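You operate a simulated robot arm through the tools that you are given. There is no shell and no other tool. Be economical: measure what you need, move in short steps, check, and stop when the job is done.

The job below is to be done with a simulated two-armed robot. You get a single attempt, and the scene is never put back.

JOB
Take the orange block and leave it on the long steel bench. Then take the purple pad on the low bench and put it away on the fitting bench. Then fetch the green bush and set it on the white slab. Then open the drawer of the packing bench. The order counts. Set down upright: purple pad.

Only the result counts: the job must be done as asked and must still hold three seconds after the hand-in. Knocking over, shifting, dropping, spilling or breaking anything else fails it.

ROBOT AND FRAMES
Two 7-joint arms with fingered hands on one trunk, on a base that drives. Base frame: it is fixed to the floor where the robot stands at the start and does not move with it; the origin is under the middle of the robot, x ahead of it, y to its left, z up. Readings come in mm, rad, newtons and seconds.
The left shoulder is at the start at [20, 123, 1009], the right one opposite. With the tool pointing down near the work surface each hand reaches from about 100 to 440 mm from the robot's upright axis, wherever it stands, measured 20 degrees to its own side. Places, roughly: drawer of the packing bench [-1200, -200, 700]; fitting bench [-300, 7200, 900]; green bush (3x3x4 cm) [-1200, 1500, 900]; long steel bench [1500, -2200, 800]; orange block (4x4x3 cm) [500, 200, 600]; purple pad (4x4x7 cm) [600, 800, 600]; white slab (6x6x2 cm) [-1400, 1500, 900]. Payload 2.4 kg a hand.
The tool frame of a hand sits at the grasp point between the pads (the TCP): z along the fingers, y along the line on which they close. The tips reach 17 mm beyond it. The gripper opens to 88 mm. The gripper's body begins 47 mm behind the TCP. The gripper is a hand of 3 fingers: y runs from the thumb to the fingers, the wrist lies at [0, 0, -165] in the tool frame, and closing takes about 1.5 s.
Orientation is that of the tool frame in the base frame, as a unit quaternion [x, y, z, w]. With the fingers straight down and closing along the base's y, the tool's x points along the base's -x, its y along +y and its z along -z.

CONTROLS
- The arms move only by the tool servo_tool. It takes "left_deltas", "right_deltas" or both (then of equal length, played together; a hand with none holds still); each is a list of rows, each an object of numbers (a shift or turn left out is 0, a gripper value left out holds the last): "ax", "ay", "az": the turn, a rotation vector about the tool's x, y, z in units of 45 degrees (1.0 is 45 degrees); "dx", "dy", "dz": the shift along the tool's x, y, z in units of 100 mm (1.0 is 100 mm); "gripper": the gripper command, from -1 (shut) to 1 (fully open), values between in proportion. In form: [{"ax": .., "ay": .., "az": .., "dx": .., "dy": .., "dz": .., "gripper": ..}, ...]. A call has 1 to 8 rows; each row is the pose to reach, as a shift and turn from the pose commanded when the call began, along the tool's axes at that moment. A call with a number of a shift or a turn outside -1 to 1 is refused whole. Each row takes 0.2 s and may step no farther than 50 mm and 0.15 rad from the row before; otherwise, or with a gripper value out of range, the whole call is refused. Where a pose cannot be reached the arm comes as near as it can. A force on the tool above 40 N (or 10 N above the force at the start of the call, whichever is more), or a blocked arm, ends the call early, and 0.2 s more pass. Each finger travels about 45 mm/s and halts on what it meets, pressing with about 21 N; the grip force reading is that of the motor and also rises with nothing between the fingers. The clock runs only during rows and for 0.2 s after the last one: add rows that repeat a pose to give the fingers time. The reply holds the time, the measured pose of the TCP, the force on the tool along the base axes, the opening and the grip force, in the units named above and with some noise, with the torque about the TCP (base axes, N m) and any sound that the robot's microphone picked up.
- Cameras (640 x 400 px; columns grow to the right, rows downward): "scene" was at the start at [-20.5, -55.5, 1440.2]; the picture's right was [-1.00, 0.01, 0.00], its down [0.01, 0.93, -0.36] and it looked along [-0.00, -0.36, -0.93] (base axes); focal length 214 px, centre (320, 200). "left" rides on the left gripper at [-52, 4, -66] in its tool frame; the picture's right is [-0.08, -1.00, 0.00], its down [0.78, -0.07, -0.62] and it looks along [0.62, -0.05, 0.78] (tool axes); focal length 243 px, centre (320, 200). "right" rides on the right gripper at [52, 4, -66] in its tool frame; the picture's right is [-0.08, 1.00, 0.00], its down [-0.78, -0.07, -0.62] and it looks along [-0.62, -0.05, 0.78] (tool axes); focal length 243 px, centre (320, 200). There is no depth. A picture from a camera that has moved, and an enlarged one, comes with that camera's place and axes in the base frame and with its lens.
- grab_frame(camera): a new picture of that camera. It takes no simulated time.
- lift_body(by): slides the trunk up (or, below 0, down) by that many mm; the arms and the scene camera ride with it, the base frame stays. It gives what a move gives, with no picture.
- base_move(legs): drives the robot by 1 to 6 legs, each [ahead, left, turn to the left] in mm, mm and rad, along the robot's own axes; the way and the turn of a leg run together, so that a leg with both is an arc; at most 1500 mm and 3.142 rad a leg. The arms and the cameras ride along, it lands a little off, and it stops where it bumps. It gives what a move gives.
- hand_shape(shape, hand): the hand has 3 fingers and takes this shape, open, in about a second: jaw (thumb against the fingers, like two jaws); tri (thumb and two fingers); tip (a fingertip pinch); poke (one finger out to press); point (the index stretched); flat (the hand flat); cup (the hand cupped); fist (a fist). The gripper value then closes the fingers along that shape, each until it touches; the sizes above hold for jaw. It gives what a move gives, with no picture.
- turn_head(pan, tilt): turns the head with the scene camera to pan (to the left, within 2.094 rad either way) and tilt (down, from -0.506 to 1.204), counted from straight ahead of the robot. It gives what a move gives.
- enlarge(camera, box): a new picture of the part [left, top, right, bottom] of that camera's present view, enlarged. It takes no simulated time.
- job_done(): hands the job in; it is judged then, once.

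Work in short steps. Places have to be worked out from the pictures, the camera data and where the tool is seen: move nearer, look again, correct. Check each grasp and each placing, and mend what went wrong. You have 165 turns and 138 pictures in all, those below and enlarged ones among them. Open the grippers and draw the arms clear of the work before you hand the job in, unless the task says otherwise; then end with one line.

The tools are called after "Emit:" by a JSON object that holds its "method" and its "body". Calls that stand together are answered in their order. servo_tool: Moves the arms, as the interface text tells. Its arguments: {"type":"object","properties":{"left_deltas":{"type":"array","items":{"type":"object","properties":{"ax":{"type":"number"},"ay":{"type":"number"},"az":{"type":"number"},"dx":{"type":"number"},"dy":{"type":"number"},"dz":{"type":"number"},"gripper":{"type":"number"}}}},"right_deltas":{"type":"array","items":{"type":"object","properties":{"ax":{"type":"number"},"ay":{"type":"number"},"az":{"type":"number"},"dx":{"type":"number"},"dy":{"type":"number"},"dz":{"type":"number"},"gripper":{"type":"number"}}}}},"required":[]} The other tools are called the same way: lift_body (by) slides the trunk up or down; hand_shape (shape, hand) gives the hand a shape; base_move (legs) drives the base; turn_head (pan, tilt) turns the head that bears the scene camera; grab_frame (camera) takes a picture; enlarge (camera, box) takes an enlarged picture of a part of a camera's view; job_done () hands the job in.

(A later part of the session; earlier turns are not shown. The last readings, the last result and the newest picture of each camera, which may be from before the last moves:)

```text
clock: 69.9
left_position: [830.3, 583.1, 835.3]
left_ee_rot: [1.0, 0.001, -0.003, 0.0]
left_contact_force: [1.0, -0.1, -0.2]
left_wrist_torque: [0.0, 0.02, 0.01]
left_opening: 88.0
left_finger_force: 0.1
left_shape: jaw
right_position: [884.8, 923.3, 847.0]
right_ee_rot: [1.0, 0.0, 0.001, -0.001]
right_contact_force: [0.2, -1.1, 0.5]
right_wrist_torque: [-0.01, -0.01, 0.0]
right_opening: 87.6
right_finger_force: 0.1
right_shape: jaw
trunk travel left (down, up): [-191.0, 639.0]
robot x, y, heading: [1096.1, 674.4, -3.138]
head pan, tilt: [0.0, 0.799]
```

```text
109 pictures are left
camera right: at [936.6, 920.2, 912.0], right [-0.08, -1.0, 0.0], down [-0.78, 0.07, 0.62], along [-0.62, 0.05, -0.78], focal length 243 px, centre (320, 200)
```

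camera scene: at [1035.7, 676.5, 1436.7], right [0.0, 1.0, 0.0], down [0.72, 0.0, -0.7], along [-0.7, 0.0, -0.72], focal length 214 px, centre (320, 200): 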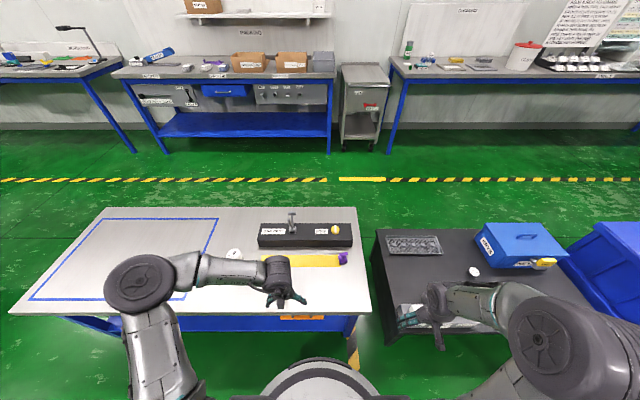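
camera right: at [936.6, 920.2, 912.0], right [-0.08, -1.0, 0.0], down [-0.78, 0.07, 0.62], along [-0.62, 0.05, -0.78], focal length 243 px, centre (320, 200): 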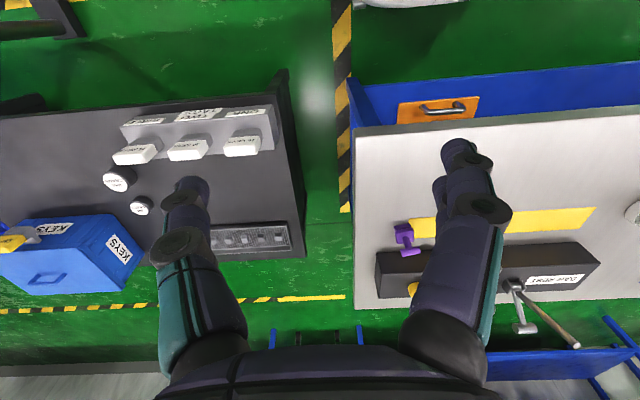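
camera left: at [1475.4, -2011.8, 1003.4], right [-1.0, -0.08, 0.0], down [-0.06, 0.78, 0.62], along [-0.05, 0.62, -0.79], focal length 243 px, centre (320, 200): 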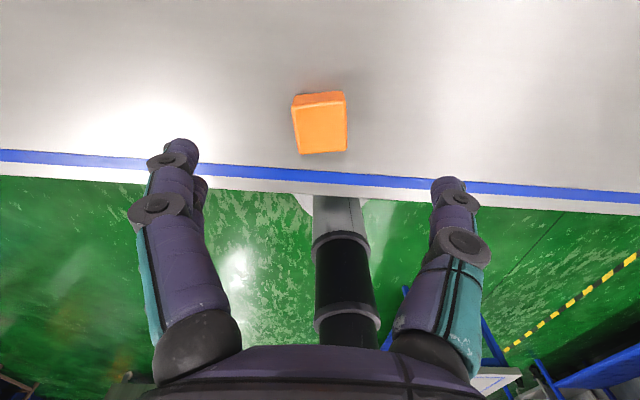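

Pad estimate (570, 780). Drive 115 ahead, and bring the right hand over toward it at height ~850.

Emit:
{"method": "base_move", "body": {"legs": [[115, 0, 0]]}}

Emit:
{"method": "servo_tool", "body": {"right_deltas": [{"dx": -0.2, "dy": 0.4}, {"dx": -0.4, "dy": 0.8}, {"dx": -0.6, "dy": 1.0}]}}

Emit:
{"method": "servo_tool", "body": {"right_deltas": [{"dx": -0.2, "dy": 0.35}, {"dx": -0.6, "dy": 0.43}, {"dx": -0.7, "dy": 0.43}]}}

Emit:
{"method": "grab_frame", "body": {"camera": "right"}}

```text
clock: 71.1
left_position: [714.5, 585.0, 834.9]
left_ee_rot: [1.0, 0.001, -0.003, 0.0]
left_contact_force: [-0.5, -0.6, -0.2]
left_wrist_torque: [0.01, -0.04, 0.0]
left_opening: 87.9
left_finger_force: 0.0
left_shape: jaw
right_position: [768.9, 922.6, 845.9]
right_ee_rot: [1.0, 0.002, 0.0, 0.0]
right_contact_force: [-0.5, 0.9, 0.9]
right_wrist_torque: [0.01, -0.03, -0.03]
right_opening: 87.9
right_finger_force: 0.0
right_shape: jaw
trunk travel left (down, up): [-191.0, 639.0]
robot x, y, heading: [980.5, 674.5, -3.14]
head pan, tilt: [0.0, 0.799]
```

```text
clock: 71.9
left_position: [715.1, 584.0, 834.6]
left_ee_rot: [1.0, 0.001, -0.003, -0.001]
left_contact_force: [-0.5, -0.3, -0.2]
left_wrist_torque: [0.01, 0.01, -0.04]
left_opening: 87.9
left_finger_force: 0.1
left_shape: jaw
right_position: [709.4, 822.2, 845.7]
right_ee_rot: [1.0, 0.0, 0.0, 0.0]
right_contact_force: [-0.9, 0.0, 0.0]
right_wrist_torque: [-0.02, -0.02, -0.01]
right_opening: 87.9
right_finger_force: 0.1
right_shape: jaw
trunk travel left (down, up): [-191.0, 639.0]
robot x, y, heading: [981.8, 677.3, -3.144]
head pan, tilt: [0.0, 0.799]
```

```text
clock: 72.7
left_position: [714.3, 583.8, 836.5]
left_ee_rot: [1.0, 0.001, -0.003, 0.001]
left_contact_force: [-1.1, -0.7, -0.4]
left_wrist_torque: [-0.01, -0.02, 0.03]
left_opening: 88.0
left_finger_force: 0.0
left_shape: jaw
right_position: [638.6, 780.7, 845.9]
right_ee_rot: [1.0, 0.0, 0.0, 0.001]
right_contact_force: [-0.4, -0.3, 0.8]
right_wrist_torque: [-0.02, 0.03, 0.07]
right_opening: 88.0
right_finger_force: 0.1
right_shape: jaw
trunk travel left (down, up): [-191.0, 639.0]
robot x, y, heading: [980.7, 680.0, -3.14]
head pan, tilt: [0.0, 0.799]
```

```text
108 pictures are left
camera right: at [690.6, 777.4, 911.1], right [-0.08, -1.0, 0.0], down [-0.78, 0.07, 0.62], along [-0.62, 0.05, -0.78], focal length 243 px, centre (320, 200)
```

right: 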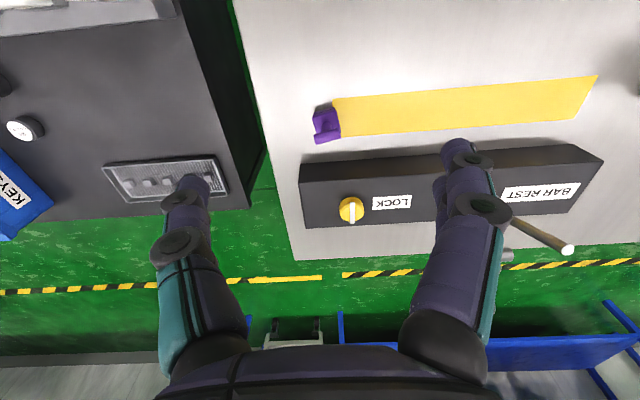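

Pad at about (570, 778), clear of the LOCK box. Move above it to z≈700 and look again.

Emit:
{"method": "servo_tool", "body": {"right_deltas": [{"dx": -0.35, "dy": 0.02}, {"dx": -0.68, "dy": 0.02}, {"dx": -0.68, "dy": 0.02, "dz": 0.4}, {"dx": -0.68, "dy": 0.02, "dz": 0.8}, {"dx": -0.68, "dy": 0.02, "dz": 1.0}]}}

Emit:
{"method": "lift_body", "body": {"by": -50}}

Emit:
{"method": "grab_frame", "body": {"camera": "right"}}

Emit:
{"method": "enlarge", "body": {"camera": "right", "box": [240, 60, 400, 160]}}

```text
clock: 73.9
left_position: [715.0, 583.9, 834.3]
left_ee_rot: [1.0, 0.0, -0.003, 0.0]
left_contact_force: [0.3, 0.3, 0.2]
left_wrist_torque: [0.0, 0.0, -0.01]
left_opening: 87.9
left_finger_force: 0.1
left_shape: jaw
right_position: [571.1, 777.6, 746.0]
right_ee_rot: [1.0, 0.0, -0.001, 0.0]
right_contact_force: [0.4, -0.8, 0.8]
right_wrist_torque: [-0.02, 0.0, -0.01]
right_opening: 88.0
right_finger_force: 0.1
right_shape: jaw
trunk travel left (down, up): [-191.0, 639.0]
robot x, y, heading: [983.5, 674.2, -3.141]
head pan, tilt: [0.0, 0.799]
```

```text
clock: 74.8
left_position: [715.1, 584.9, 784.8]
left_ee_rot: [1.0, 0.001, -0.003, 0.0]
left_contact_force: [-0.6, -0.2, 0.0]
left_wrist_torque: [-0.01, -0.01, -0.05]
left_opening: 87.9
left_finger_force: 0.1
left_shape: jaw
right_position: [572.3, 777.3, 697.1]
right_ee_rot: [1.0, 0.001, 0.001, 0.0]
right_contact_force: [0.2, 0.3, -0.8]
right_wrist_torque: [0.02, 0.03, 0.0]
right_opening: 87.8
right_finger_force: 0.0
right_shape: jaw
trunk travel left (down, up): [-141.0, 689.0]
robot x, y, heading: [980.5, 679.0, -3.144]
head pan, tilt: [0.0, 0.799]
```

```text
107 pictures are left
camera right: at [623.2, 775.2, 761.9], right [-0.08, -1.0, 0.0], down [-0.78, 0.07, 0.62], along [-0.62, 0.05, -0.78], focal length 243 px, centre (320, 200)
```

right: 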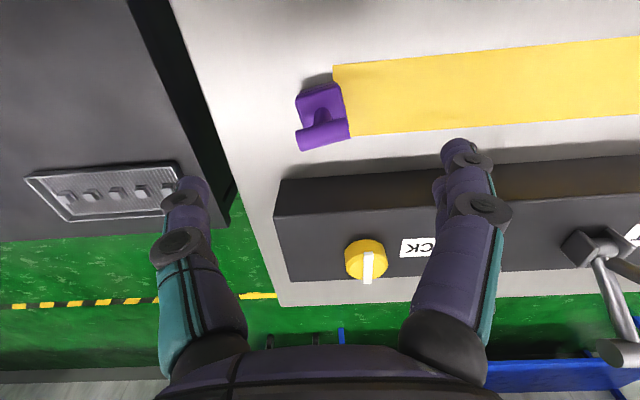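

```text
4.00 times, centred on (320, 110) of right
camera zoom: at [623.2, 775.2, 761.9], right [-0.08, -1.0, 0.0], down [-0.78, 0.07, 0.62], along [-0.62, 0.05, -0.78], focal length 970 px, centre (320, 560)
```

zoom: 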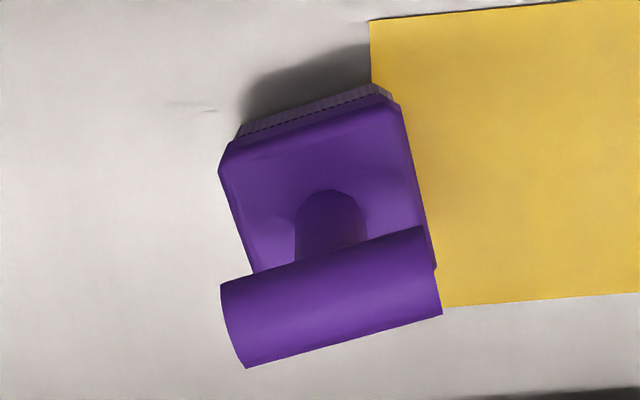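

The pad is a stamp with a cylindrical handle, yawed about 12°. Rotate the hand to match, center over (561, 777), and descend to z≈650.

Emit:
{"method": "servo_tool", "body": {"right_deltas": [{"dx": -0.11, "az": -0.14}, {"dx": -0.11, "az": -0.27}, {"dx": -0.11, "az": -0.27, "dz": 0.25}, {"dx": -0.11, "az": -0.27, "dz": 0.45}]}}

Emit:
{"method": "grab_frame", "body": {"camera": "right"}}

```text
clock: 75.8
left_position: [715.0, 584.2, 784.7]
left_ee_rot: [1.0, 0.001, -0.002, 0.0]
left_contact_force: [0.4, -0.5, -0.5]
left_wrist_torque: [0.01, -0.01, 0.0]
left_opening: 87.6
left_finger_force: 0.1
left_shape: jaw
right_position: [560.6, 778.6, 652.1]
right_ee_rot: [0.994, 0.107, 0.0, 0.0]
right_contact_force: [0.3, -0.6, 0.4]
right_wrist_torque: [-0.01, 0.02, 0.0]
right_opening: 87.9
right_finger_force: 0.1
right_shape: jaw
trunk travel left (down, up): [-141.0, 689.0]
robot x, y, heading: [981.5, 679.6, -3.141]
head pan, tilt: [0.0, 0.799]
```

```text
105 pictures are left
camera right: at [612.1, 786.8, 717.3], right [0.13, -0.99, 0.0], down [-0.78, -0.1, 0.62], along [-0.62, -0.08, -0.78], focal length 243 px, centre (320, 200)
```

right: 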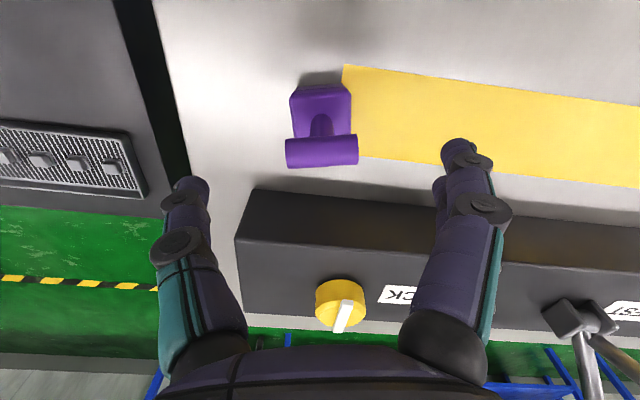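

Aligned. Descend to z≈605 and close.

Emit:
{"method": "servo_tool", "body": {"right_deltas": [{"dx": -0.02, "dz": 0.25}, {"dx": -0.02, "dz": 0.47}, {"dx": -0.02, "dz": 0.47}]}}

Emit:
{"method": "grab_frame", "body": {"camera": "right"}}

```text
clock: 76.7
left_position: [715.8, 583.5, 784.2]
left_ee_rot: [1.0, 0.001, -0.003, 0.0]
left_contact_force: [-0.5, 0.7, -0.7]
left_wrist_torque: [0.02, 0.0, 0.02]
left_opening: 87.8
left_finger_force: 0.1
left_shape: jaw
right_position: [558.8, 777.2, 604.1]
right_ee_rot: [0.994, 0.107, 0.0, 0.001]
right_contact_force: [-0.6, -0.4, 0.1]
right_wrist_torque: [0.0, 0.02, 0.01]
right_opening: 87.8
right_finger_force: 0.1
right_shape: jaw
trunk travel left (down, up): [-141.0, 689.0]
robot x, y, heading: [982.4, 675.2, -3.147]
head pan, tilt: [0.0, 0.799]
```

```text
104 pictures are left
camera right: at [610.6, 785.8, 670.0], right [0.13, -0.99, 0.0], down [-0.78, -0.1, 0.62], along [-0.62, -0.08, -0.78], focal length 243 px, centre (320, 200)
```

right: 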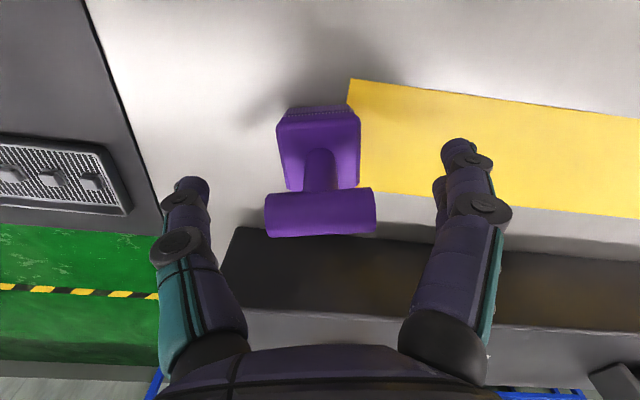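

Handle is between the fingers at the TCP. Close.

Emit:
{"method": "servo_tool", "body": {"right_deltas": [{"gripper": 0}, {"gripper": -1}, {"gripper": -1}, {"gripper": -1}, {"gripper": -1}, {"gripper": -1}, {"gripper": -1}, {"gripper": -1}]}}

Emit:
{"method": "grab_frame", "body": {"camera": "right"}}

```text
clock: 78.5
left_position: [714.6, 582.9, 785.1]
left_ee_rot: [1.0, 0.001, -0.002, 0.0]
left_contact_force: [-0.7, -0.3, 0.0]
left_wrist_torque: [0.0, 0.01, 0.01]
left_opening: 88.0
left_finger_force: 0.1
left_shape: jaw
right_position: [558.3, 778.7, 604.9]
right_ee_rot: [0.994, 0.105, 0.001, 0.0]
right_contact_force: [-0.5, -0.6, -0.2]
right_wrist_torque: [0.01, 0.0, 0.03]
right_opening: 7.8
right_finger_force: 21.0
right_shape: jaw
trunk travel left (down, up): [-141.0, 689.0]
robot x, y, heading: [982.5, 675.7, -3.145]
head pan, tilt: [0.0, 0.799]
```

```text
103 pictures are left
camera right: at [610.5, 785.9, 670.3], right [0.13, -0.99, 0.0], down [-0.78, -0.1, 0.62], along [-0.62, -0.08, -0.78], focal length 243 px, centre (320, 200)
```

right: 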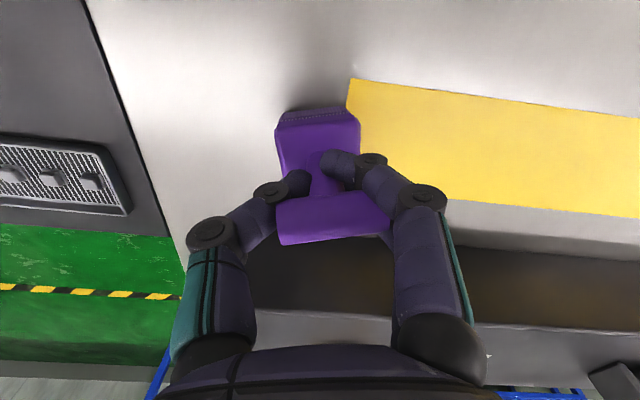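

The fingertips closed under the handle onto the stem — a caging grip. Lift 40 mm and check.

Emit:
{"method": "lift_body", "body": {"by": 40}}

Emit:
{"method": "grab_frame", "body": {"camera": "right"}}

```text
clock: 79.3
left_position: [715.0, 584.4, 825.1]
left_ee_rot: [1.0, 0.002, -0.003, 0.0]
left_contact_force: [0.2, 0.4, 0.1]
left_wrist_torque: [0.02, 0.0, -0.03]
left_opening: 87.9
left_finger_force: 0.1
left_shape: jaw
right_position: [558.9, 778.2, 644.1]
right_ee_rot: [0.994, 0.106, 0.0, 0.001]
right_contact_force: [-0.4, 0.5, 0.2]
right_wrist_torque: [0.01, 0.01, 0.02]
right_opening: 8.1
right_finger_force: 21.1
right_shape: jaw
trunk travel left (down, up): [-181.0, 649.0]
robot x, y, heading: [981.9, 675.2, -3.142]
head pan, tilt: [0.0, 0.799]
```

```text
102 pictures are left
camera right: at [610.5, 785.8, 710.3], right [0.13, -0.99, 0.0], down [-0.78, -0.1, 0.62], along [-0.62, -0.08, -0.78], focal length 243 px, centre (320, 200)
```

right: 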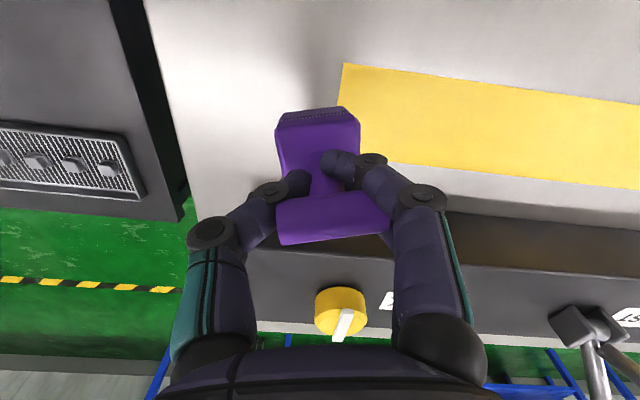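

Held firmly. Raise, retract the right arm, back away from the bench, and look toward +y for the route.

Emit:
{"method": "lift_body", "body": {"by": 260}}

Emit:
{"method": "servo_tool", "body": {"right_deltas": [{"dx": 0.45}, {"dx": 0.9}, {"dx": 1.0}]}}

Emit:
{"method": "base_move", "body": {"legs": [[-450, 0, 0]]}}

Emit:
{"method": "turn_head", "body": {"pan": -1.57, "tilt": 0.4}}

Emit:
{"method": "grab_frame", "body": {"camera": "scene"}}

```text
clock: 82.0
left_position: [715.0, 584.7, 1086.3]
left_ee_rot: [1.0, 0.001, -0.003, 0.001]
left_contact_force: [0.6, 0.0, -0.3]
left_wrist_torque: [-0.02, 0.04, 0.03]
left_opening: 88.1
left_finger_force: 0.0
left_shape: jaw
right_position: [559.2, 778.0, 903.4]
right_ee_rot: [0.994, 0.106, 0.0, 0.0]
right_contact_force: [0.2, -0.2, 0.3]
right_wrist_torque: [0.02, -0.03, 0.01]
right_opening: 7.9
right_finger_force: 20.7
right_shape: jaw
trunk travel left (down, up): [-441.0, 389.0]
robot x, y, heading: [984.4, 677.3, -3.142]
head pan, tilt: [0.0, 0.799]
```

```text
clock: 82.8
left_position: [714.9, 583.6, 1085.5]
left_ee_rot: [1.0, 0.001, -0.002, 0.0]
left_contact_force: [0.9, -0.1, -0.6]
left_wrist_torque: [0.0, 0.02, 0.0]
left_opening: 88.0
left_finger_force: 0.0
left_shape: jaw
right_position: [655.7, 799.3, 905.6]
right_ee_rot: [0.994, 0.106, -0.001, -0.001]
right_contact_force: [0.0, 0.0, -1.2]
right_wrist_torque: [-0.02, 0.01, -0.01]
right_opening: 7.7
right_finger_force: 21.2
right_shape: jaw
trunk travel left (down, up): [-441.0, 389.0]
robot x, y, heading: [982.0, 674.3, -3.142]
head pan, tilt: [0.0, 0.799]
```

```text
clock: 85.5
left_position: [1166.7, 583.9, 1085.2]
left_ee_rot: [1.0, 0.004, -0.003, 0.0]
left_contact_force: [-0.3, 0.0, -0.7]
left_wrist_torque: [0.01, 0.01, 0.02]
left_opening: 87.9
left_finger_force: 0.1
left_shape: jaw
right_position: [1107.4, 796.8, 905.0]
right_ee_rot: [0.994, 0.11, 0.0, 0.0]
right_contact_force: [-0.2, -0.7, -0.1]
right_wrist_torque: [-0.02, -0.01, -0.02]
right_opening: 7.7
right_finger_force: 20.8
right_shape: jaw
trunk travel left (down, up): [-441.0, 389.0]
robot x, y, heading: [1433.1, 678.7, -3.133]
head pan, tilt: [0.0, 0.799]
```

```text
clock: 87.1
left_position: [1167.5, 583.7, 1085.4]
left_ee_rot: [1.0, 0.004, -0.003, 0.0]
left_contact_force: [0.8, 0.2, 0.0]
left_wrist_torque: [-0.01, 0.0, 0.0]
left_opening: 87.7
left_finger_force: 0.1
left_shape: jaw
right_position: [1106.9, 798.9, 906.1]
right_ee_rot: [0.994, 0.11, 0.0, 0.001]
right_contact_force: [0.1, 0.1, -0.1]
right_wrist_torque: [-0.01, 0.01, 0.03]
right_opening: 7.7
right_finger_force: 20.7
right_shape: jaw
trunk travel left (down, up): [-441.0, 389.0]
robot x, y, heading: [1433.3, 675.7, -3.13]
head pan, tilt: [-1.571, 0.4]
```

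```text
101 pictures are left
camera scene: at [1451.2, 770.9, 1721.7], right [1.0, 0.01, 0.0], down [0.0, -0.39, -0.92], along [-0.01, 0.92, -0.39], focal length 214 px, centre (320, 200)
```

scene: 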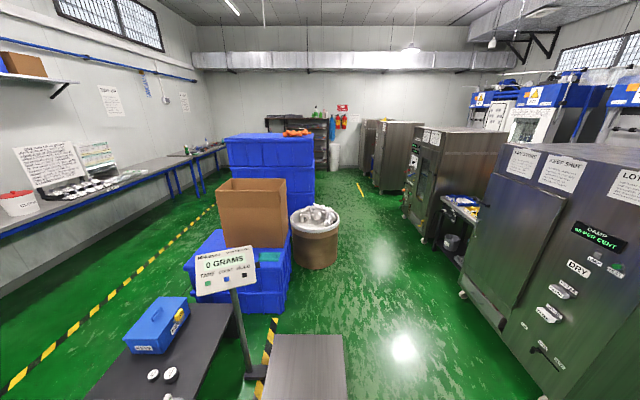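

Corridor between the barrel (x≤1650) and cabinets (x≥2890). Back to x≈2250, turn to face +y and go on to y≈3700, then look.

Emit:
{"method": "base_move", "body": {"legs": [[-820, 0, 0], [0, 0, -1.58], [1500, 0, 0], [1500, 0, 0]]}}

Emit:
{"method": "turn_head", "body": {"pan": 0.5, "tilt": 0.35}}

Emit:
{"method": "grab_frame", "body": {"camera": "scene"}}

Emit:
{"method": "grab_frame", "body": {"camera": "right"}}

```text
clock: 109.4
left_position: [2198.4, 3943.7, 1085.0]
left_ee_rot: [-0.7, 0.714, 0.002, 0.002]
left_contact_force: [0.2, -0.3, -0.3]
left_wrist_torque: [-0.02, -0.03, 0.01]
left_opening: 88.1
left_finger_force: 0.1
left_shape: jaw
right_position: [2415.0, 3999.4, 905.4]
right_ee_rot: [0.772, -0.635, -0.001, 0.0]
right_contact_force: [0.6, 0.8, 0.2]
right_wrist_torque: [0.0, 0.03, -0.05]
right_opening: 7.1
right_finger_force: 20.9
right_shape: jaw
trunk travel left (down, up): [-441.0, 389.0]
robot x, y, heading: [2285.9, 3673.8, 1.553]
head pan, tilt: [-1.571, 0.4]
```

```text
clock: 111.4
left_position: [2198.9, 3944.6, 1084.7]
left_ee_rot: [-0.701, 0.713, 0.002, 0.002]
left_contact_force: [-0.1, 0.5, 0.4]
left_wrist_torque: [0.01, 0.0, 0.03]
left_opening: 87.7
left_finger_force: 0.1
left_shape: jaw
right_position: [2413.6, 3998.1, 904.7]
right_ee_rot: [0.772, -0.635, 0.0, 0.0]
right_contact_force: [-0.3, -0.1, -0.9]
right_wrist_torque: [-0.01, 0.0, -0.02]
right_opening: 7.3
right_finger_force: 20.9
right_shape: jaw
trunk travel left (down, up): [-441.0, 389.0]
robot x, y, heading: [2286.6, 3677.1, 1.551]
head pan, tilt: [0.499, 0.351]
```

```text
100 pictures are left
camera scene: at [2241.7, 3739.4, 1726.2], right [0.89, 0.46, 0.0], down [0.16, -0.31, -0.94], along [-0.43, 0.83, -0.34], focal length 214 px, centre (320, 200)
```

scene: 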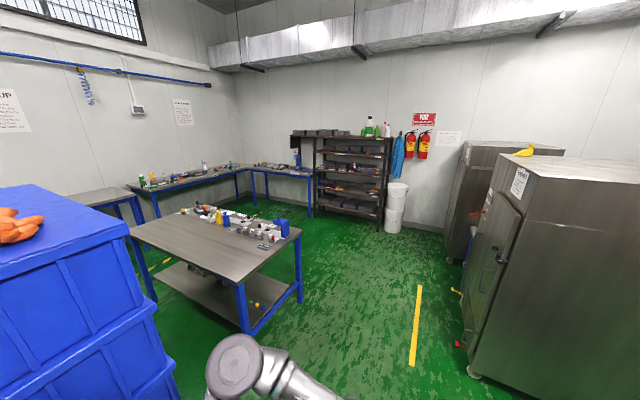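

```text
99 pictures are left
camera right: at [2419.7, 3947.8, 970.6], right [-0.99, -0.11, 0.0], down [-0.09, 0.78, 0.62], along [-0.07, 0.62, -0.78], focal length 243 px, centre (320, 200)
```

right: 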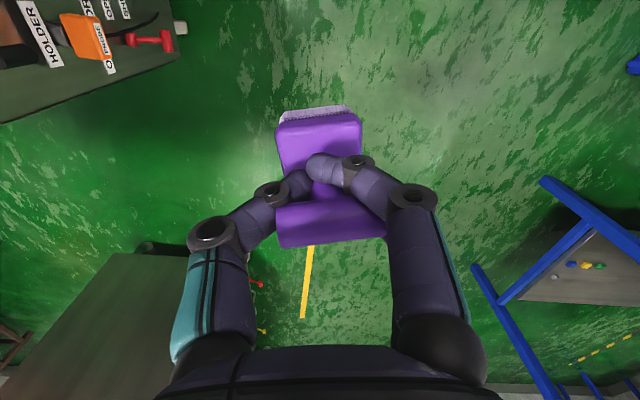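

The fitting bench at (-300, 7200) matches the corner bench by the shelf. Zooming on it.

Emit:
{"method": "enlarge", "body": {"camera": "scene", "box": [120, 110, 400, 285]}}

```text
2.29 times, centred on (260, 198) of scene
camera zoom: at [2241.7, 3739.4, 1726.2], right [0.89, 0.46, 0.0], down [0.16, -0.31, -0.94], along [-0.43, 0.83, -0.34], focal length 490 px, centre (457, 206)
```

zoom: 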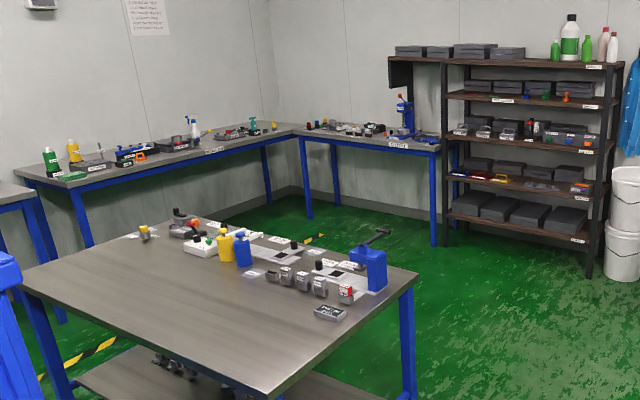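

The path goes between the table (x≤1374) and the cabinet (x≥2700). Strafe left to x≈2020, run to y≈5900, then strafe left to the fitting bench.

Emit:
{"method": "base_move", "body": {"legs": [[0, 270, 0.02], [1200, 0, 0], [1050, 0, 0], [0, 1000, 0]]}}

Emit:
{"method": "turn_head", "body": {"pan": 0.5, "tilt": 0.5}}

Emit:
{"method": "grab_frame", "body": {"camera": "scene"}}

```text
clock: 128.8
left_position: [919.0, 6197.2, 1084.6]
left_ee_rot: [-0.707, 0.708, 0.002, 0.003]
left_contact_force: [-0.4, 0.7, 0.6]
left_wrist_torque: [0.0, 0.02, 0.02]
left_opening: 88.0
left_finger_force: 0.1
left_shape: jaw
right_position: [1133.5, 6254.4, 906.1]
right_ee_rot: [0.777, -0.63, 0.0, -0.001]
right_contact_force: [-0.2, -0.5, -0.9]
right_wrist_torque: [0.02, -0.03, 0.0]
right_opening: 6.9
right_finger_force: 21.0
right_shape: jaw
trunk travel left (down, up): [-441.0, 389.0]
robot x, y, heading: [1012.7, 5931.1, 1.566]
head pan, tilt: [0.499, 0.351]
```

```text
clock: 129.5
left_position: [918.5, 6197.3, 1085.4]
left_ee_rot: [-0.706, 0.708, 0.002, 0.002]
left_contact_force: [-0.5, -0.3, 0.0]
left_wrist_torque: [0.04, 0.02, 0.01]
left_opening: 88.1
left_finger_force: 0.0
left_shape: jaw
right_position: [1135.7, 6255.6, 905.6]
right_ee_rot: [0.777, -0.63, 0.001, 0.0]
right_contact_force: [0.4, -0.3, -0.3]
right_wrist_torque: [-0.02, -0.01, 0.03]
right_opening: 7.0
right_finger_force: 21.1
right_shape: jaw
trunk travel left (down, up): [-441.0, 389.0]
robot x, y, heading: [1009.9, 5929.5, 1.572]
head pan, tilt: [0.499, 0.499]
```

```text
97 pictures are left
camera scene: at [966.6, 5991.8, 1712.6], right [0.88, 0.48, 0.0], down [0.23, -0.42, -0.88], along [-0.42, 0.77, -0.48], focal length 214 px, centre (320, 200)
```

scene: 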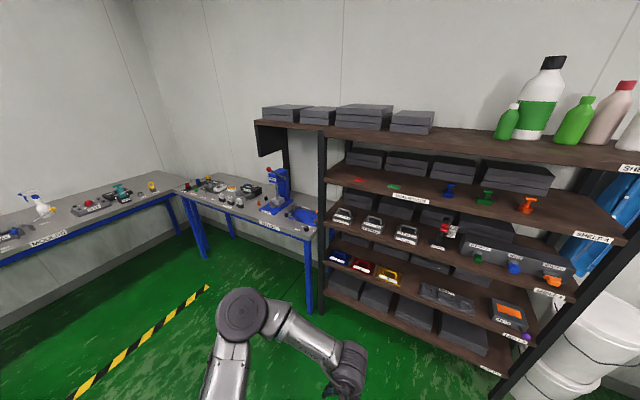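

Strafe left 950 to be in front of the fitting bench and look at its top.

Emit:
{"method": "base_move", "body": {"legs": [[0, 1000, 0], [250, 0, 0]]}}

Emit:
{"method": "turn_head", "body": {"pan": 0.1, "tilt": 0.7}}

Emit:
{"method": "grab_frame", "body": {"camera": "scene"}}

```text
clock: 136.1
left_position: [-72.3, 6459.4, 1085.7]
left_ee_rot: [-0.7, 0.714, 0.001, 0.001]
left_contact_force: [-0.8, -0.4, 0.0]
left_wrist_torque: [0.02, 0.03, 0.02]
left_opening: 88.0
left_finger_force: 0.0
left_shape: jaw
right_position: [142.9, 6513.7, 906.2]
right_ee_rot: [0.772, -0.636, 0.001, 0.0]
right_contact_force: [0.2, 0.6, -0.3]
right_wrist_torque: [0.03, 0.03, 0.0]
right_opening: 7.1
right_finger_force: 21.3
right_shape: jaw
trunk travel left (down, up): [-441.0, 389.0]
robot x, y, heading: [13.8, 6191.4, 1.551]
head pan, tilt: [0.499, 0.499]
```

```text
clock: 136.9
left_position: [-72.8, 6458.7, 1085.6]
left_ee_rot: [-0.7, 0.714, 0.002, 0.002]
left_contact_force: [0.9, -0.7, -0.3]
left_wrist_torque: [0.02, 0.0, 0.01]
left_opening: 88.2
left_finger_force: 0.1
left_shape: jaw
right_position: [143.7, 6512.3, 906.0]
right_ee_rot: [0.772, -0.636, -0.001, 0.001]
right_contact_force: [-0.6, -0.3, -0.2]
right_wrist_torque: [0.02, 0.01, 0.01]
right_opening: 7.2
right_finger_force: 20.2
right_shape: jaw
trunk travel left (down, up): [-441.0, 389.0]
robot x, y, heading: [15.8, 6192.5, 1.555]
head pan, tilt: [0.099, 0.7]
```

```text
96 pictures are left
camera scene: at [6.4, 6256.9, 1694.9], right [1.0, 0.08, 0.0], down [0.05, -0.64, -0.76], along [-0.06, 0.76, -0.64], focal length 214 px, centre (320, 200)
```

scene: 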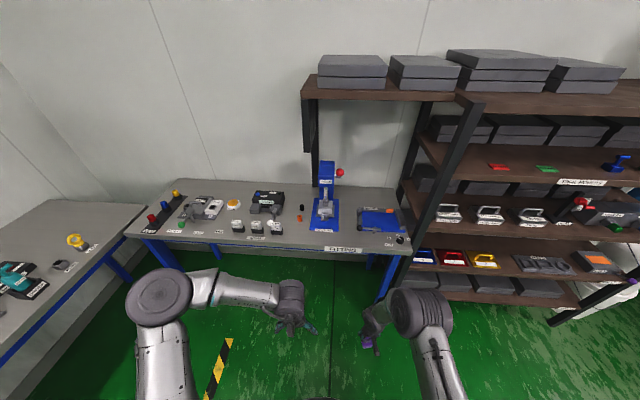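

Emit:
{"method": "enlarge", "body": {"camera": "scene", "box": [110, 150, 430, 290]}}

```text
2.00 times, centred on (270, 220) of scene
camera zoom: at [6.4, 6256.9, 1694.9], right [1.0, 0.08, 0.0], down [0.05, -0.64, -0.76], along [-0.06, 0.76, -0.64], focal length 429 px, centre (420, 160)
```

zoom: 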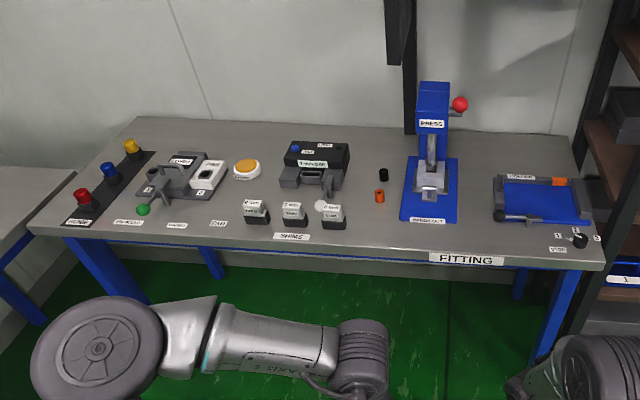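

A free spot lies between shim 3 and the press, near the front edge, about (-160, 6935). I position the robot for the right hand: left 275, ahead 230.

Emit:
{"method": "base_move", "body": {"legs": [[0, 275, 0.016], [230, 0, 0]]}}

Emit:
{"method": "turn_head", "body": {"pan": -0.1, "tilt": 0.85}}

Emit:
{"method": "grab_frame", "body": {"camera": "scene"}}

Emit:
{"method": "grab_frame", "body": {"camera": "right"}}

```text
clock: 140.2
left_position: [-350.6, 6692.2, 1084.4]
left_ee_rot: [-0.704, 0.71, 0.001, 0.002]
left_contact_force: [-0.1, 0.6, 0.6]
left_wrist_torque: [0.02, 0.0, 0.03]
left_opening: 87.8
left_finger_force: 0.0
left_shape: jaw
right_position: [-135.1, 6749.5, 903.6]
right_ee_rot: [0.775, -0.631, 0.001, 0.001]
right_contact_force: [0.2, 0.4, -0.4]
right_wrist_torque: [0.04, 0.01, 0.02]
right_opening: 7.2
right_finger_force: 20.7
right_shape: jaw
trunk travel left (down, up): [-441.0, 389.0]
robot x, y, heading: [-261.6, 6424.7, 1.568]
head pan, tilt: [0.099, 0.7]
```

```text
clock: 140.9
left_position: [-349.3, 6691.3, 1084.8]
left_ee_rot: [-0.705, 0.709, 0.001, 0.001]
left_contact_force: [-0.3, -0.7, 0.3]
left_wrist_torque: [-0.04, -0.02, -0.04]
left_opening: 87.8
left_finger_force: 0.0
left_shape: jaw
right_position: [-134.2, 6747.7, 905.1]
right_ee_rot: [0.776, -0.631, 0.0, 0.0]
right_contact_force: [0.0, 0.4, -0.4]
right_wrist_torque: [0.03, 0.0, -0.01]
right_opening: 7.3
right_finger_force: 21.1
right_shape: jaw
trunk travel left (down, up): [-441.0, 389.0]
robot x, y, heading: [-260.2, 6423.8, 1.563]
head pan, tilt: [-0.099, 0.85]
```

```text
94 pictures are left
camera scene: at [-252.2, 6483.4, 1682.6], right [0.99, -0.11, 0.0], down [-0.08, -0.75, -0.66], along [0.07, 0.66, -0.75], focal length 214 px, centre (320, 200)
```

scene: 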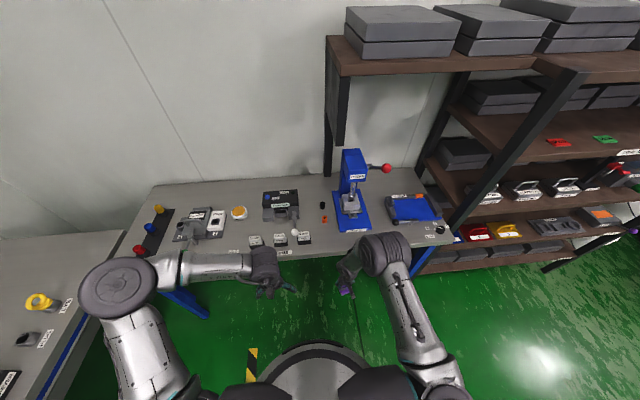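

```text
93 pictures are left
camera right: at [-128.7, 6698.2, 970.6], right [-0.99, -0.12, 0.0], down [-0.09, 0.78, 0.62], along [-0.07, 0.62, -0.78], focal length 243 px, centre (320, 200)
```

right: 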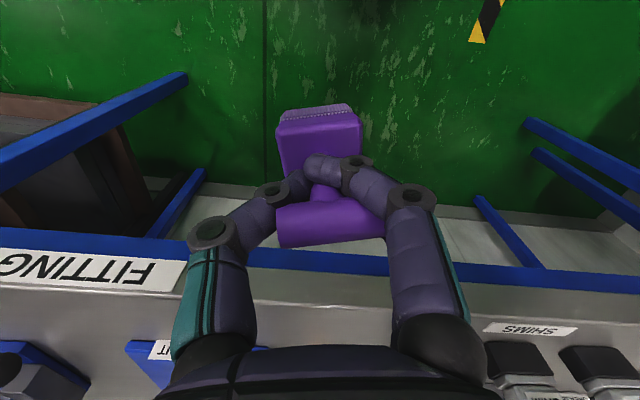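

Need the bench height: zoom on the front edge in the scene view.

Emit:
{"method": "enlarge", "body": {"camera": "scene", "box": [220, 170, 400, 300]}}

```text
3.08 times, centred on (310, 235) of scene
camera zoom: at [-252.2, 6483.4, 1682.6], right [0.99, -0.11, 0.0], down [-0.08, -0.75, -0.66], along [0.07, 0.66, -0.75], focal length 660 px, centre (351, 92)
```

zoom: 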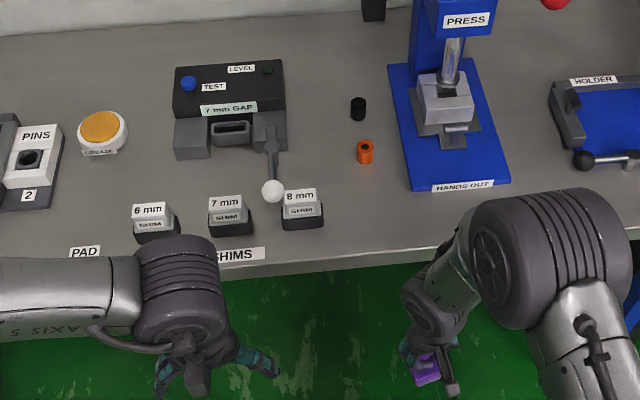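

There is a "PAD" label on the bench, left of the shims — the pad's home. Zoom on that, and on the edge in the right camera for the height.

Emit:
{"method": "enlarge", "body": {"camera": "right", "box": [240, 220, 640, 400]}}

Emit:
{"method": "enlarge", "body": {"camera": "scene", "box": [170, 190, 270, 260]}}

```text
1.60 times, centred on (440, 310) of right
camera zoom: at [-128.7, 6698.2, 970.6], right [-0.99, -0.12, 0.0], down [-0.09, 0.78, 0.62], along [-0.07, 0.62, -0.78], focal length 388 px, centre (128, 24)
```

zoom: 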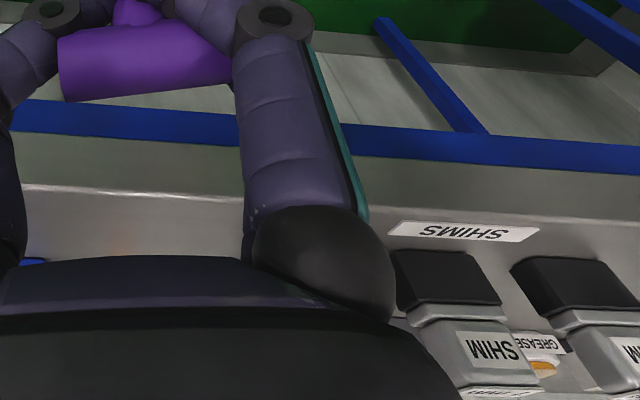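

```text
5.71 times, centred on (220, 225) of scene
camera zoom: at [-252.2, 6483.4, 1682.6], right [0.99, -0.11, 0.0], down [-0.08, -0.75, -0.66], along [0.07, 0.66, -0.75], focal length 1226 px, centre (891, 57)
```

zoom: 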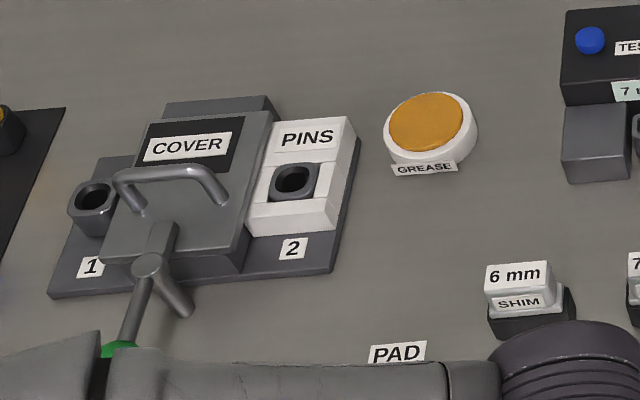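

Bench top ≈ z 855; pad home about (-568, 7010), just behind the PAD label. Raise 100 mm, shift left 385, ahead 140.

Emit:
{"method": "lift_body", "body": {"by": 110}}

Emit:
{"method": "base_move", "body": {"legs": [[0, 385, 0.006], [140, 0, 0]]}}

Emit:
{"method": "grab_frame", "body": {"camera": "scene"}}

Emit:
{"method": "grab_frame", "body": {"camera": "right"}}

```text
clock: 142.4
left_position: [-350.2, 6692.2, 1195.1]
left_ee_rot: [-0.705, 0.709, 0.002, 0.002]
left_contact_force: [-1.2, 0.2, -0.1]
left_wrist_torque: [0.0, 0.02, -0.03]
left_opening: 88.0
left_finger_force: 0.2
left_shape: jaw
right_position: [-135.0, 6748.1, 1015.7]
right_ee_rot: [0.776, -0.631, 0.001, 0.0]
right_contact_force: [0.1, -0.3, -0.4]
right_wrist_torque: [-0.06, 0.02, 0.0]
right_opening: 7.0
right_finger_force: 21.2
right_shape: jaw
trunk travel left (down, up): [-551.0, 279.0]
robot x, y, heading: [-264.6, 6424.9, 1.564]
head pan, tilt: [-0.099, 0.85]
```

```text
clock: 145.7
left_position: [-733.5, 6836.0, 1195.7]
left_ee_rot: [-0.706, 0.708, 0.001, 0.002]
left_contact_force: [0.1, -0.8, 0.1]
left_wrist_torque: [-0.03, -0.01, -0.01]
left_opening: 87.8
left_finger_force: 0.1
left_shape: jaw
right_position: [-518.8, 6893.3, 1014.1]
right_ee_rot: [0.778, -0.628, 0.0, 0.001]
right_contact_force: [0.2, -1.0, -0.1]
right_wrist_torque: [-0.01, 0.03, 0.02]
right_opening: 7.3
right_finger_force: 20.9
right_shape: jaw
trunk travel left (down, up): [-551.0, 279.0]
robot x, y, heading: [-643.2, 6568.1, 1.57]
head pan, tilt: [-0.099, 0.85]
```

```text
89 pictures are left
camera scene: at [-635.3, 6628.1, 1792.5], right [0.99, -0.1, 0.0], down [-0.08, -0.75, -0.66], along [0.07, 0.66, -0.75], focal length 214 px, centre (320, 200)
```

scene: 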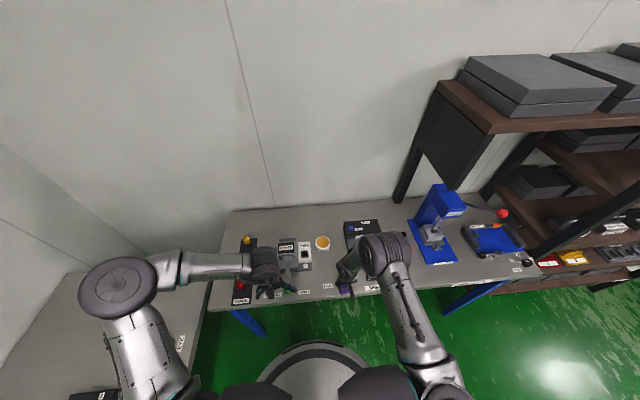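

```text
88 pictures are left
camera right: at [-513.1, 6842.8, 1080.2], right [-0.99, -0.13, 0.0], down [-0.1, 0.78, 0.62], along [-0.08, 0.62, -0.78], focal length 243 px, centre (320, 200)
```

right: 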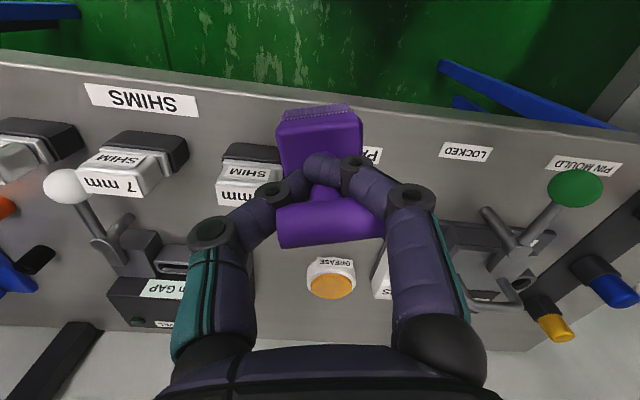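

Estimates agree with the right-hand view. Drive 30 ahead, then shift the pad over (-566, 7012) at present height.

Emit:
{"method": "base_move", "body": {"legs": [[30, 0, 0]]}}

Emit:
{"method": "servo_tool", "body": {"right_deltas": [{"dx": -0.4, "dy": 0.1}, {"dx": -0.8, "dy": 0.2}, {"dx": -0.97, "dy": 0.27}]}}

Emit:
{"method": "grab_frame", "body": {"camera": "right"}}

Emit:
{"method": "enlarge", "body": {"camera": "scene", "box": [230, 220, 430, 320]}}

```text
clock: 146.6
left_position: [-733.8, 6865.9, 1193.8]
left_ee_rot: [-0.707, 0.707, 0.0, 0.002]
left_contact_force: [-0.5, 0.0, 0.5]
left_wrist_torque: [-0.03, -0.02, 0.01]
left_opening: 87.8
left_finger_force: 0.0
left_shape: jaw
right_position: [-519.7, 6922.9, 1013.5]
right_ee_rot: [0.778, -0.629, 0.0, 0.0]
right_contact_force: [-0.3, 0.3, -1.6]
right_wrist_torque: [0.0, -0.03, 0.01]
right_opening: 7.2
right_finger_force: 20.8
right_shape: jaw
trunk travel left (down, up): [-551.0, 279.0]
robot x, y, heading: [-643.0, 6599.0, 1.57]
head pan, tilt: [-0.099, 0.85]
```

```text
clock: 147.4
left_position: [-733.8, 6864.0, 1194.9]
left_ee_rot: [-0.707, 0.707, 0.001, 0.002]
left_contact_force: [0.6, 0.6, -0.6]
left_wrist_torque: [0.0, 0.0, 0.01]
left_opening: 87.7
left_finger_force: 0.1
left_shape: jaw
right_position: [-566.6, 7012.0, 1014.2]
right_ee_rot: [0.777, -0.629, 0.0, 0.0]
right_contact_force: [-0.2, -0.3, -1.7]
right_wrist_torque: [0.0, -0.01, -0.03]
right_opening: 6.9
right_finger_force: 21.0
right_shape: jaw
trunk travel left (down, up): [-551.0, 279.0]
robot x, y, heading: [-645.7, 6598.3, 1.568]
head pan, tilt: [-0.099, 0.85]
```

```text
87 pictures are left
camera right: at [-560.2, 6961.1, 1080.6], right [-0.99, -0.13, 0.0], down [-0.1, 0.78, 0.62], along [-0.08, 0.62, -0.78], focal length 243 px, centre (320, 200)
```

right: 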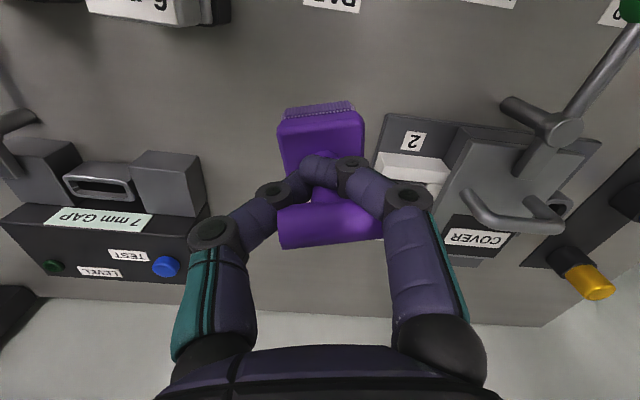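

```text
3.20 times, centred on (330, 270) of scene
camera zoom: at [-635.4, 6655.5, 1792.6], right [0.99, -0.1, 0.0], down [-0.08, -0.75, -0.66], along [0.07, 0.66, -0.75], focal length 686 px, centre (288, -24)
```

zoom: 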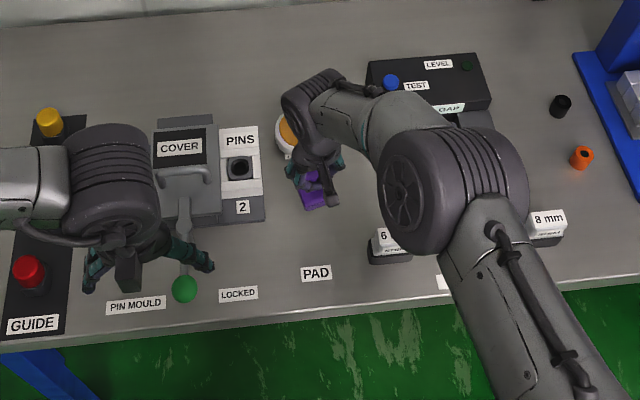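

Spot below the pad is clear. Lower 85 mm, then in small steps.

Emit:
{"method": "lift_body", "body": {"by": -85}}

Emit:
{"method": "grab_frame", "body": {"camera": "right"}}

```text
clock: 148.6
left_position: [-733.3, 6864.2, 1110.5]
left_ee_rot: [0.707, -0.707, -0.001, -0.002]
left_contact_force: [-0.7, -1.3, 0.2]
left_wrist_torque: [0.0, 0.0, 0.02]
left_opening: 87.9
left_finger_force: 0.1
left_shape: jaw
right_position: [-566.1, 7011.6, 929.2]
right_ee_rot: [0.778, -0.628, -0.001, -0.001]
right_contact_force: [-0.2, 0.4, 0.5]
right_wrist_torque: [0.0, 0.03, -0.02]
right_opening: 6.9
right_finger_force: 21.0
right_shape: jaw
trunk travel left (down, up): [-466.0, 364.0]
robot x, y, heading: [-641.9, 6599.0, 1.564]
head pan, tilt: [-0.099, 0.85]
```

```text
85 pictures are left
camera right: at [-560.1, 6961.3, 995.5], right [-0.99, -0.13, 0.0], down [-0.1, 0.78, 0.62], along [-0.08, 0.62, -0.78], focal length 243 px, centre (320, 200)
```

right: 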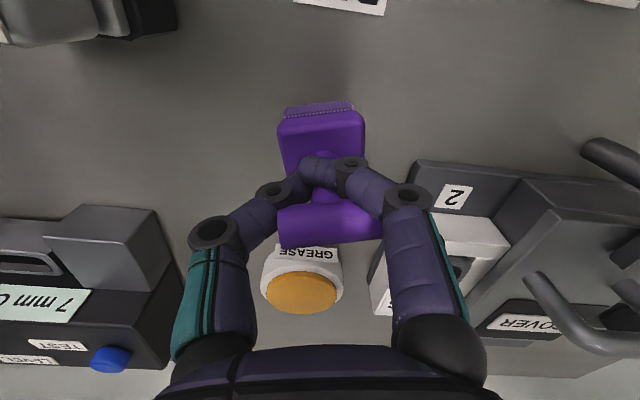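

Shift 15 mm back toward the label for clearance from the PINS block, then lower further.

Emit:
{"method": "servo_tool", "body": {"right_deltas": [{"dx": 0.15, "dy": 0.0}]}}

Emit:
{"method": "lift_body", "body": {"by": -12}}

Emit:
{"method": "lift_body", "body": {"by": -6}}

Emit:
{"method": "enlarge", "body": {"camera": "right", "box": [220, 60, 420, 260]}}

```text
clock: 149.0
left_position: [-734.1, 6864.9, 1110.1]
left_ee_rot: [0.707, -0.707, -0.002, -0.002]
left_contact_force: [0.1, -0.7, 0.1]
left_wrist_torque: [-0.04, -0.01, -0.02]
left_opening: 87.8
left_finger_force: 0.1
left_shape: jaw
right_position: [-562.2, 6997.4, 930.3]
right_ee_rot: [0.777, -0.629, 0.001, 0.0]
right_contact_force: [-0.2, 0.0, -1.3]
right_wrist_torque: [0.0, -0.03, 0.0]
right_opening: 6.5
right_finger_force: 20.5
right_shape: jaw
trunk travel left (down, up): [-466.0, 364.0]
robot x, y, heading: [-641.6, 6596.0, 1.567]
head pan, tilt: [-0.099, 0.85]
```

```text
clock: 149.6
left_position: [-734.3, 6864.5, 1098.0]
left_ee_rot: [-0.706, 0.708, 0.001, 0.002]
left_contact_force: [-0.2, -0.4, -0.1]
left_wrist_torque: [0.0, -0.01, 0.01]
left_opening: 87.9
left_finger_force: 0.1
left_shape: jaw
right_position: [-563.8, 6998.4, 917.8]
right_ee_rot: [0.778, -0.628, 0.0, -0.001]
right_contact_force: [-0.2, 0.2, -0.2]
right_wrist_torque: [0.04, 0.01, -0.02]
right_opening: 6.7
right_finger_force: 21.8
right_shape: jaw
trunk travel left (down, up): [-454.0, 376.0]
robot x, y, heading: [-648.2, 6597.0, 1.573]
head pan, tilt: [-0.099, 0.85]
```

```text
clock: 150.1
left_position: [-734.7, 6863.1, 1092.3]
left_ee_rot: [-0.707, 0.707, 0.001, 0.002]
left_contact_force: [0.4, 0.0, 0.3]
left_wrist_torque: [-0.03, 0.02, 0.04]
left_opening: 87.8
left_finger_force: 0.0
left_shape: jaw
right_position: [-562.6, 6997.2, 912.3]
right_ee_rot: [0.778, -0.629, -0.001, 0.0]
right_contact_force: [0.8, -1.2, 7.8]
right_wrist_torque: [0.09, 0.16, -0.01]
right_opening: 7.2
right_finger_force: 20.7
right_shape: jaw
trunk travel left (down, up): [-448.0, 382.0]
robot x, y, heading: [-642.0, 6596.4, 1.568]
head pan, tilt: [-0.099, 0.85]
```

```text
2.00 times, centred on (320, 160) of right
camera zoom: at [-556.7, 6946.8, 977.8], right [-0.99, -0.13, 0.0], down [-0.1, 0.78, 0.62], along [-0.08, 0.62, -0.78], focal length 485 px, centre (320, 280)
```

zoom: 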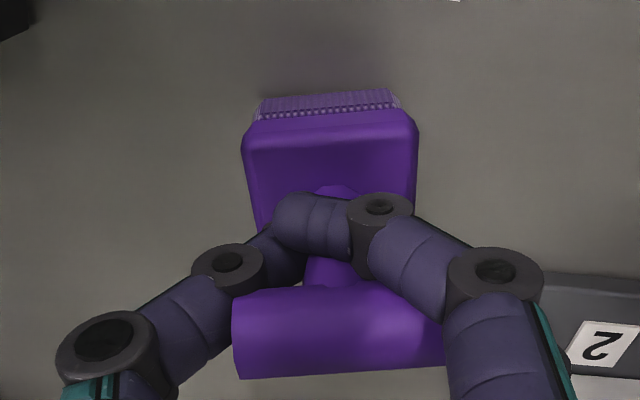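

First contact (8 N). Press 3 mm more to seat it flat, then open gradually.

Emit:
{"method": "lift_body", "body": {"by": -3}}

Emit:
{"method": "servo_tool", "body": {"right_deltas": [{"gripper": -0.7}, {"gripper": -0.5}, {"gripper": -0.3}, {"gripper": -0.1}, {"gripper": 0.1}, {"gripper": 0.2}, {"gripper": 0.2}, {"gripper": 0.2}]}}

Emit:
{"method": "grab_frame", "body": {"camera": "right"}}

```text
clock: 150.6
left_position: [-733.8, 6863.0, 1089.2]
left_ee_rot: [-0.707, 0.708, 0.002, 0.002]
left_contact_force: [-0.8, 0.4, -0.7]
left_wrist_torque: [0.01, -0.03, 0.02]
left_opening: 87.8
left_finger_force: 0.0
left_shape: jaw
right_position: [-562.8, 6996.2, 910.3]
right_ee_rot: [0.778, -0.629, -0.001, -0.001]
right_contact_force: [4.3, -3.5, 19.5]
right_wrist_torque: [0.14, 0.21, 0.02]
right_opening: 8.0
right_finger_force: 20.5
right_shape: jaw
trunk travel left (down, up): [-445.0, 385.0]
robot x, y, heading: [-642.9, 6596.2, 1.568]
head pan, tilt: [-0.099, 0.85]
```

```text
clock: 152.4
left_position: [-735.6, 6863.7, 1089.6]
left_ee_rot: [0.708, -0.707, -0.002, -0.003]
left_contact_force: [0.3, 0.7, -0.2]
left_wrist_torque: [0.0, -0.01, 0.03]
left_opening: 87.8
left_finger_force: 0.1
left_shape: jaw
right_position: [-563.2, 6997.4, 908.8]
right_ee_rot: [0.777, -0.629, -0.001, -0.001]
right_contact_force: [-0.9, 0.3, -0.3]
right_wrist_torque: [0.01, 0.0, 0.02]
right_opening: 52.5
right_finger_force: 0.1
right_shape: jaw
trunk travel left (down, up): [-445.0, 385.0]
robot x, y, heading: [-642.0, 6599.9, 1.572]
head pan, tilt: [-0.099, 0.85]
```

```text
83 pictures are left
camera right: at [-556.6, 6946.8, 974.4], right [-0.99, -0.13, 0.0], down [-0.1, 0.78, 0.62], along [-0.08, 0.62, -0.78], focal length 243 px, centre (320, 200)
```

right: 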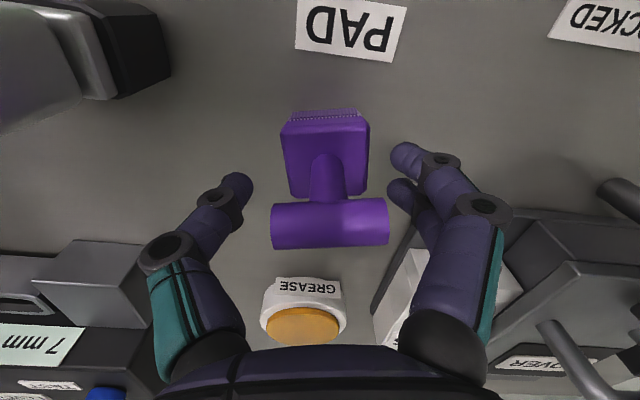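

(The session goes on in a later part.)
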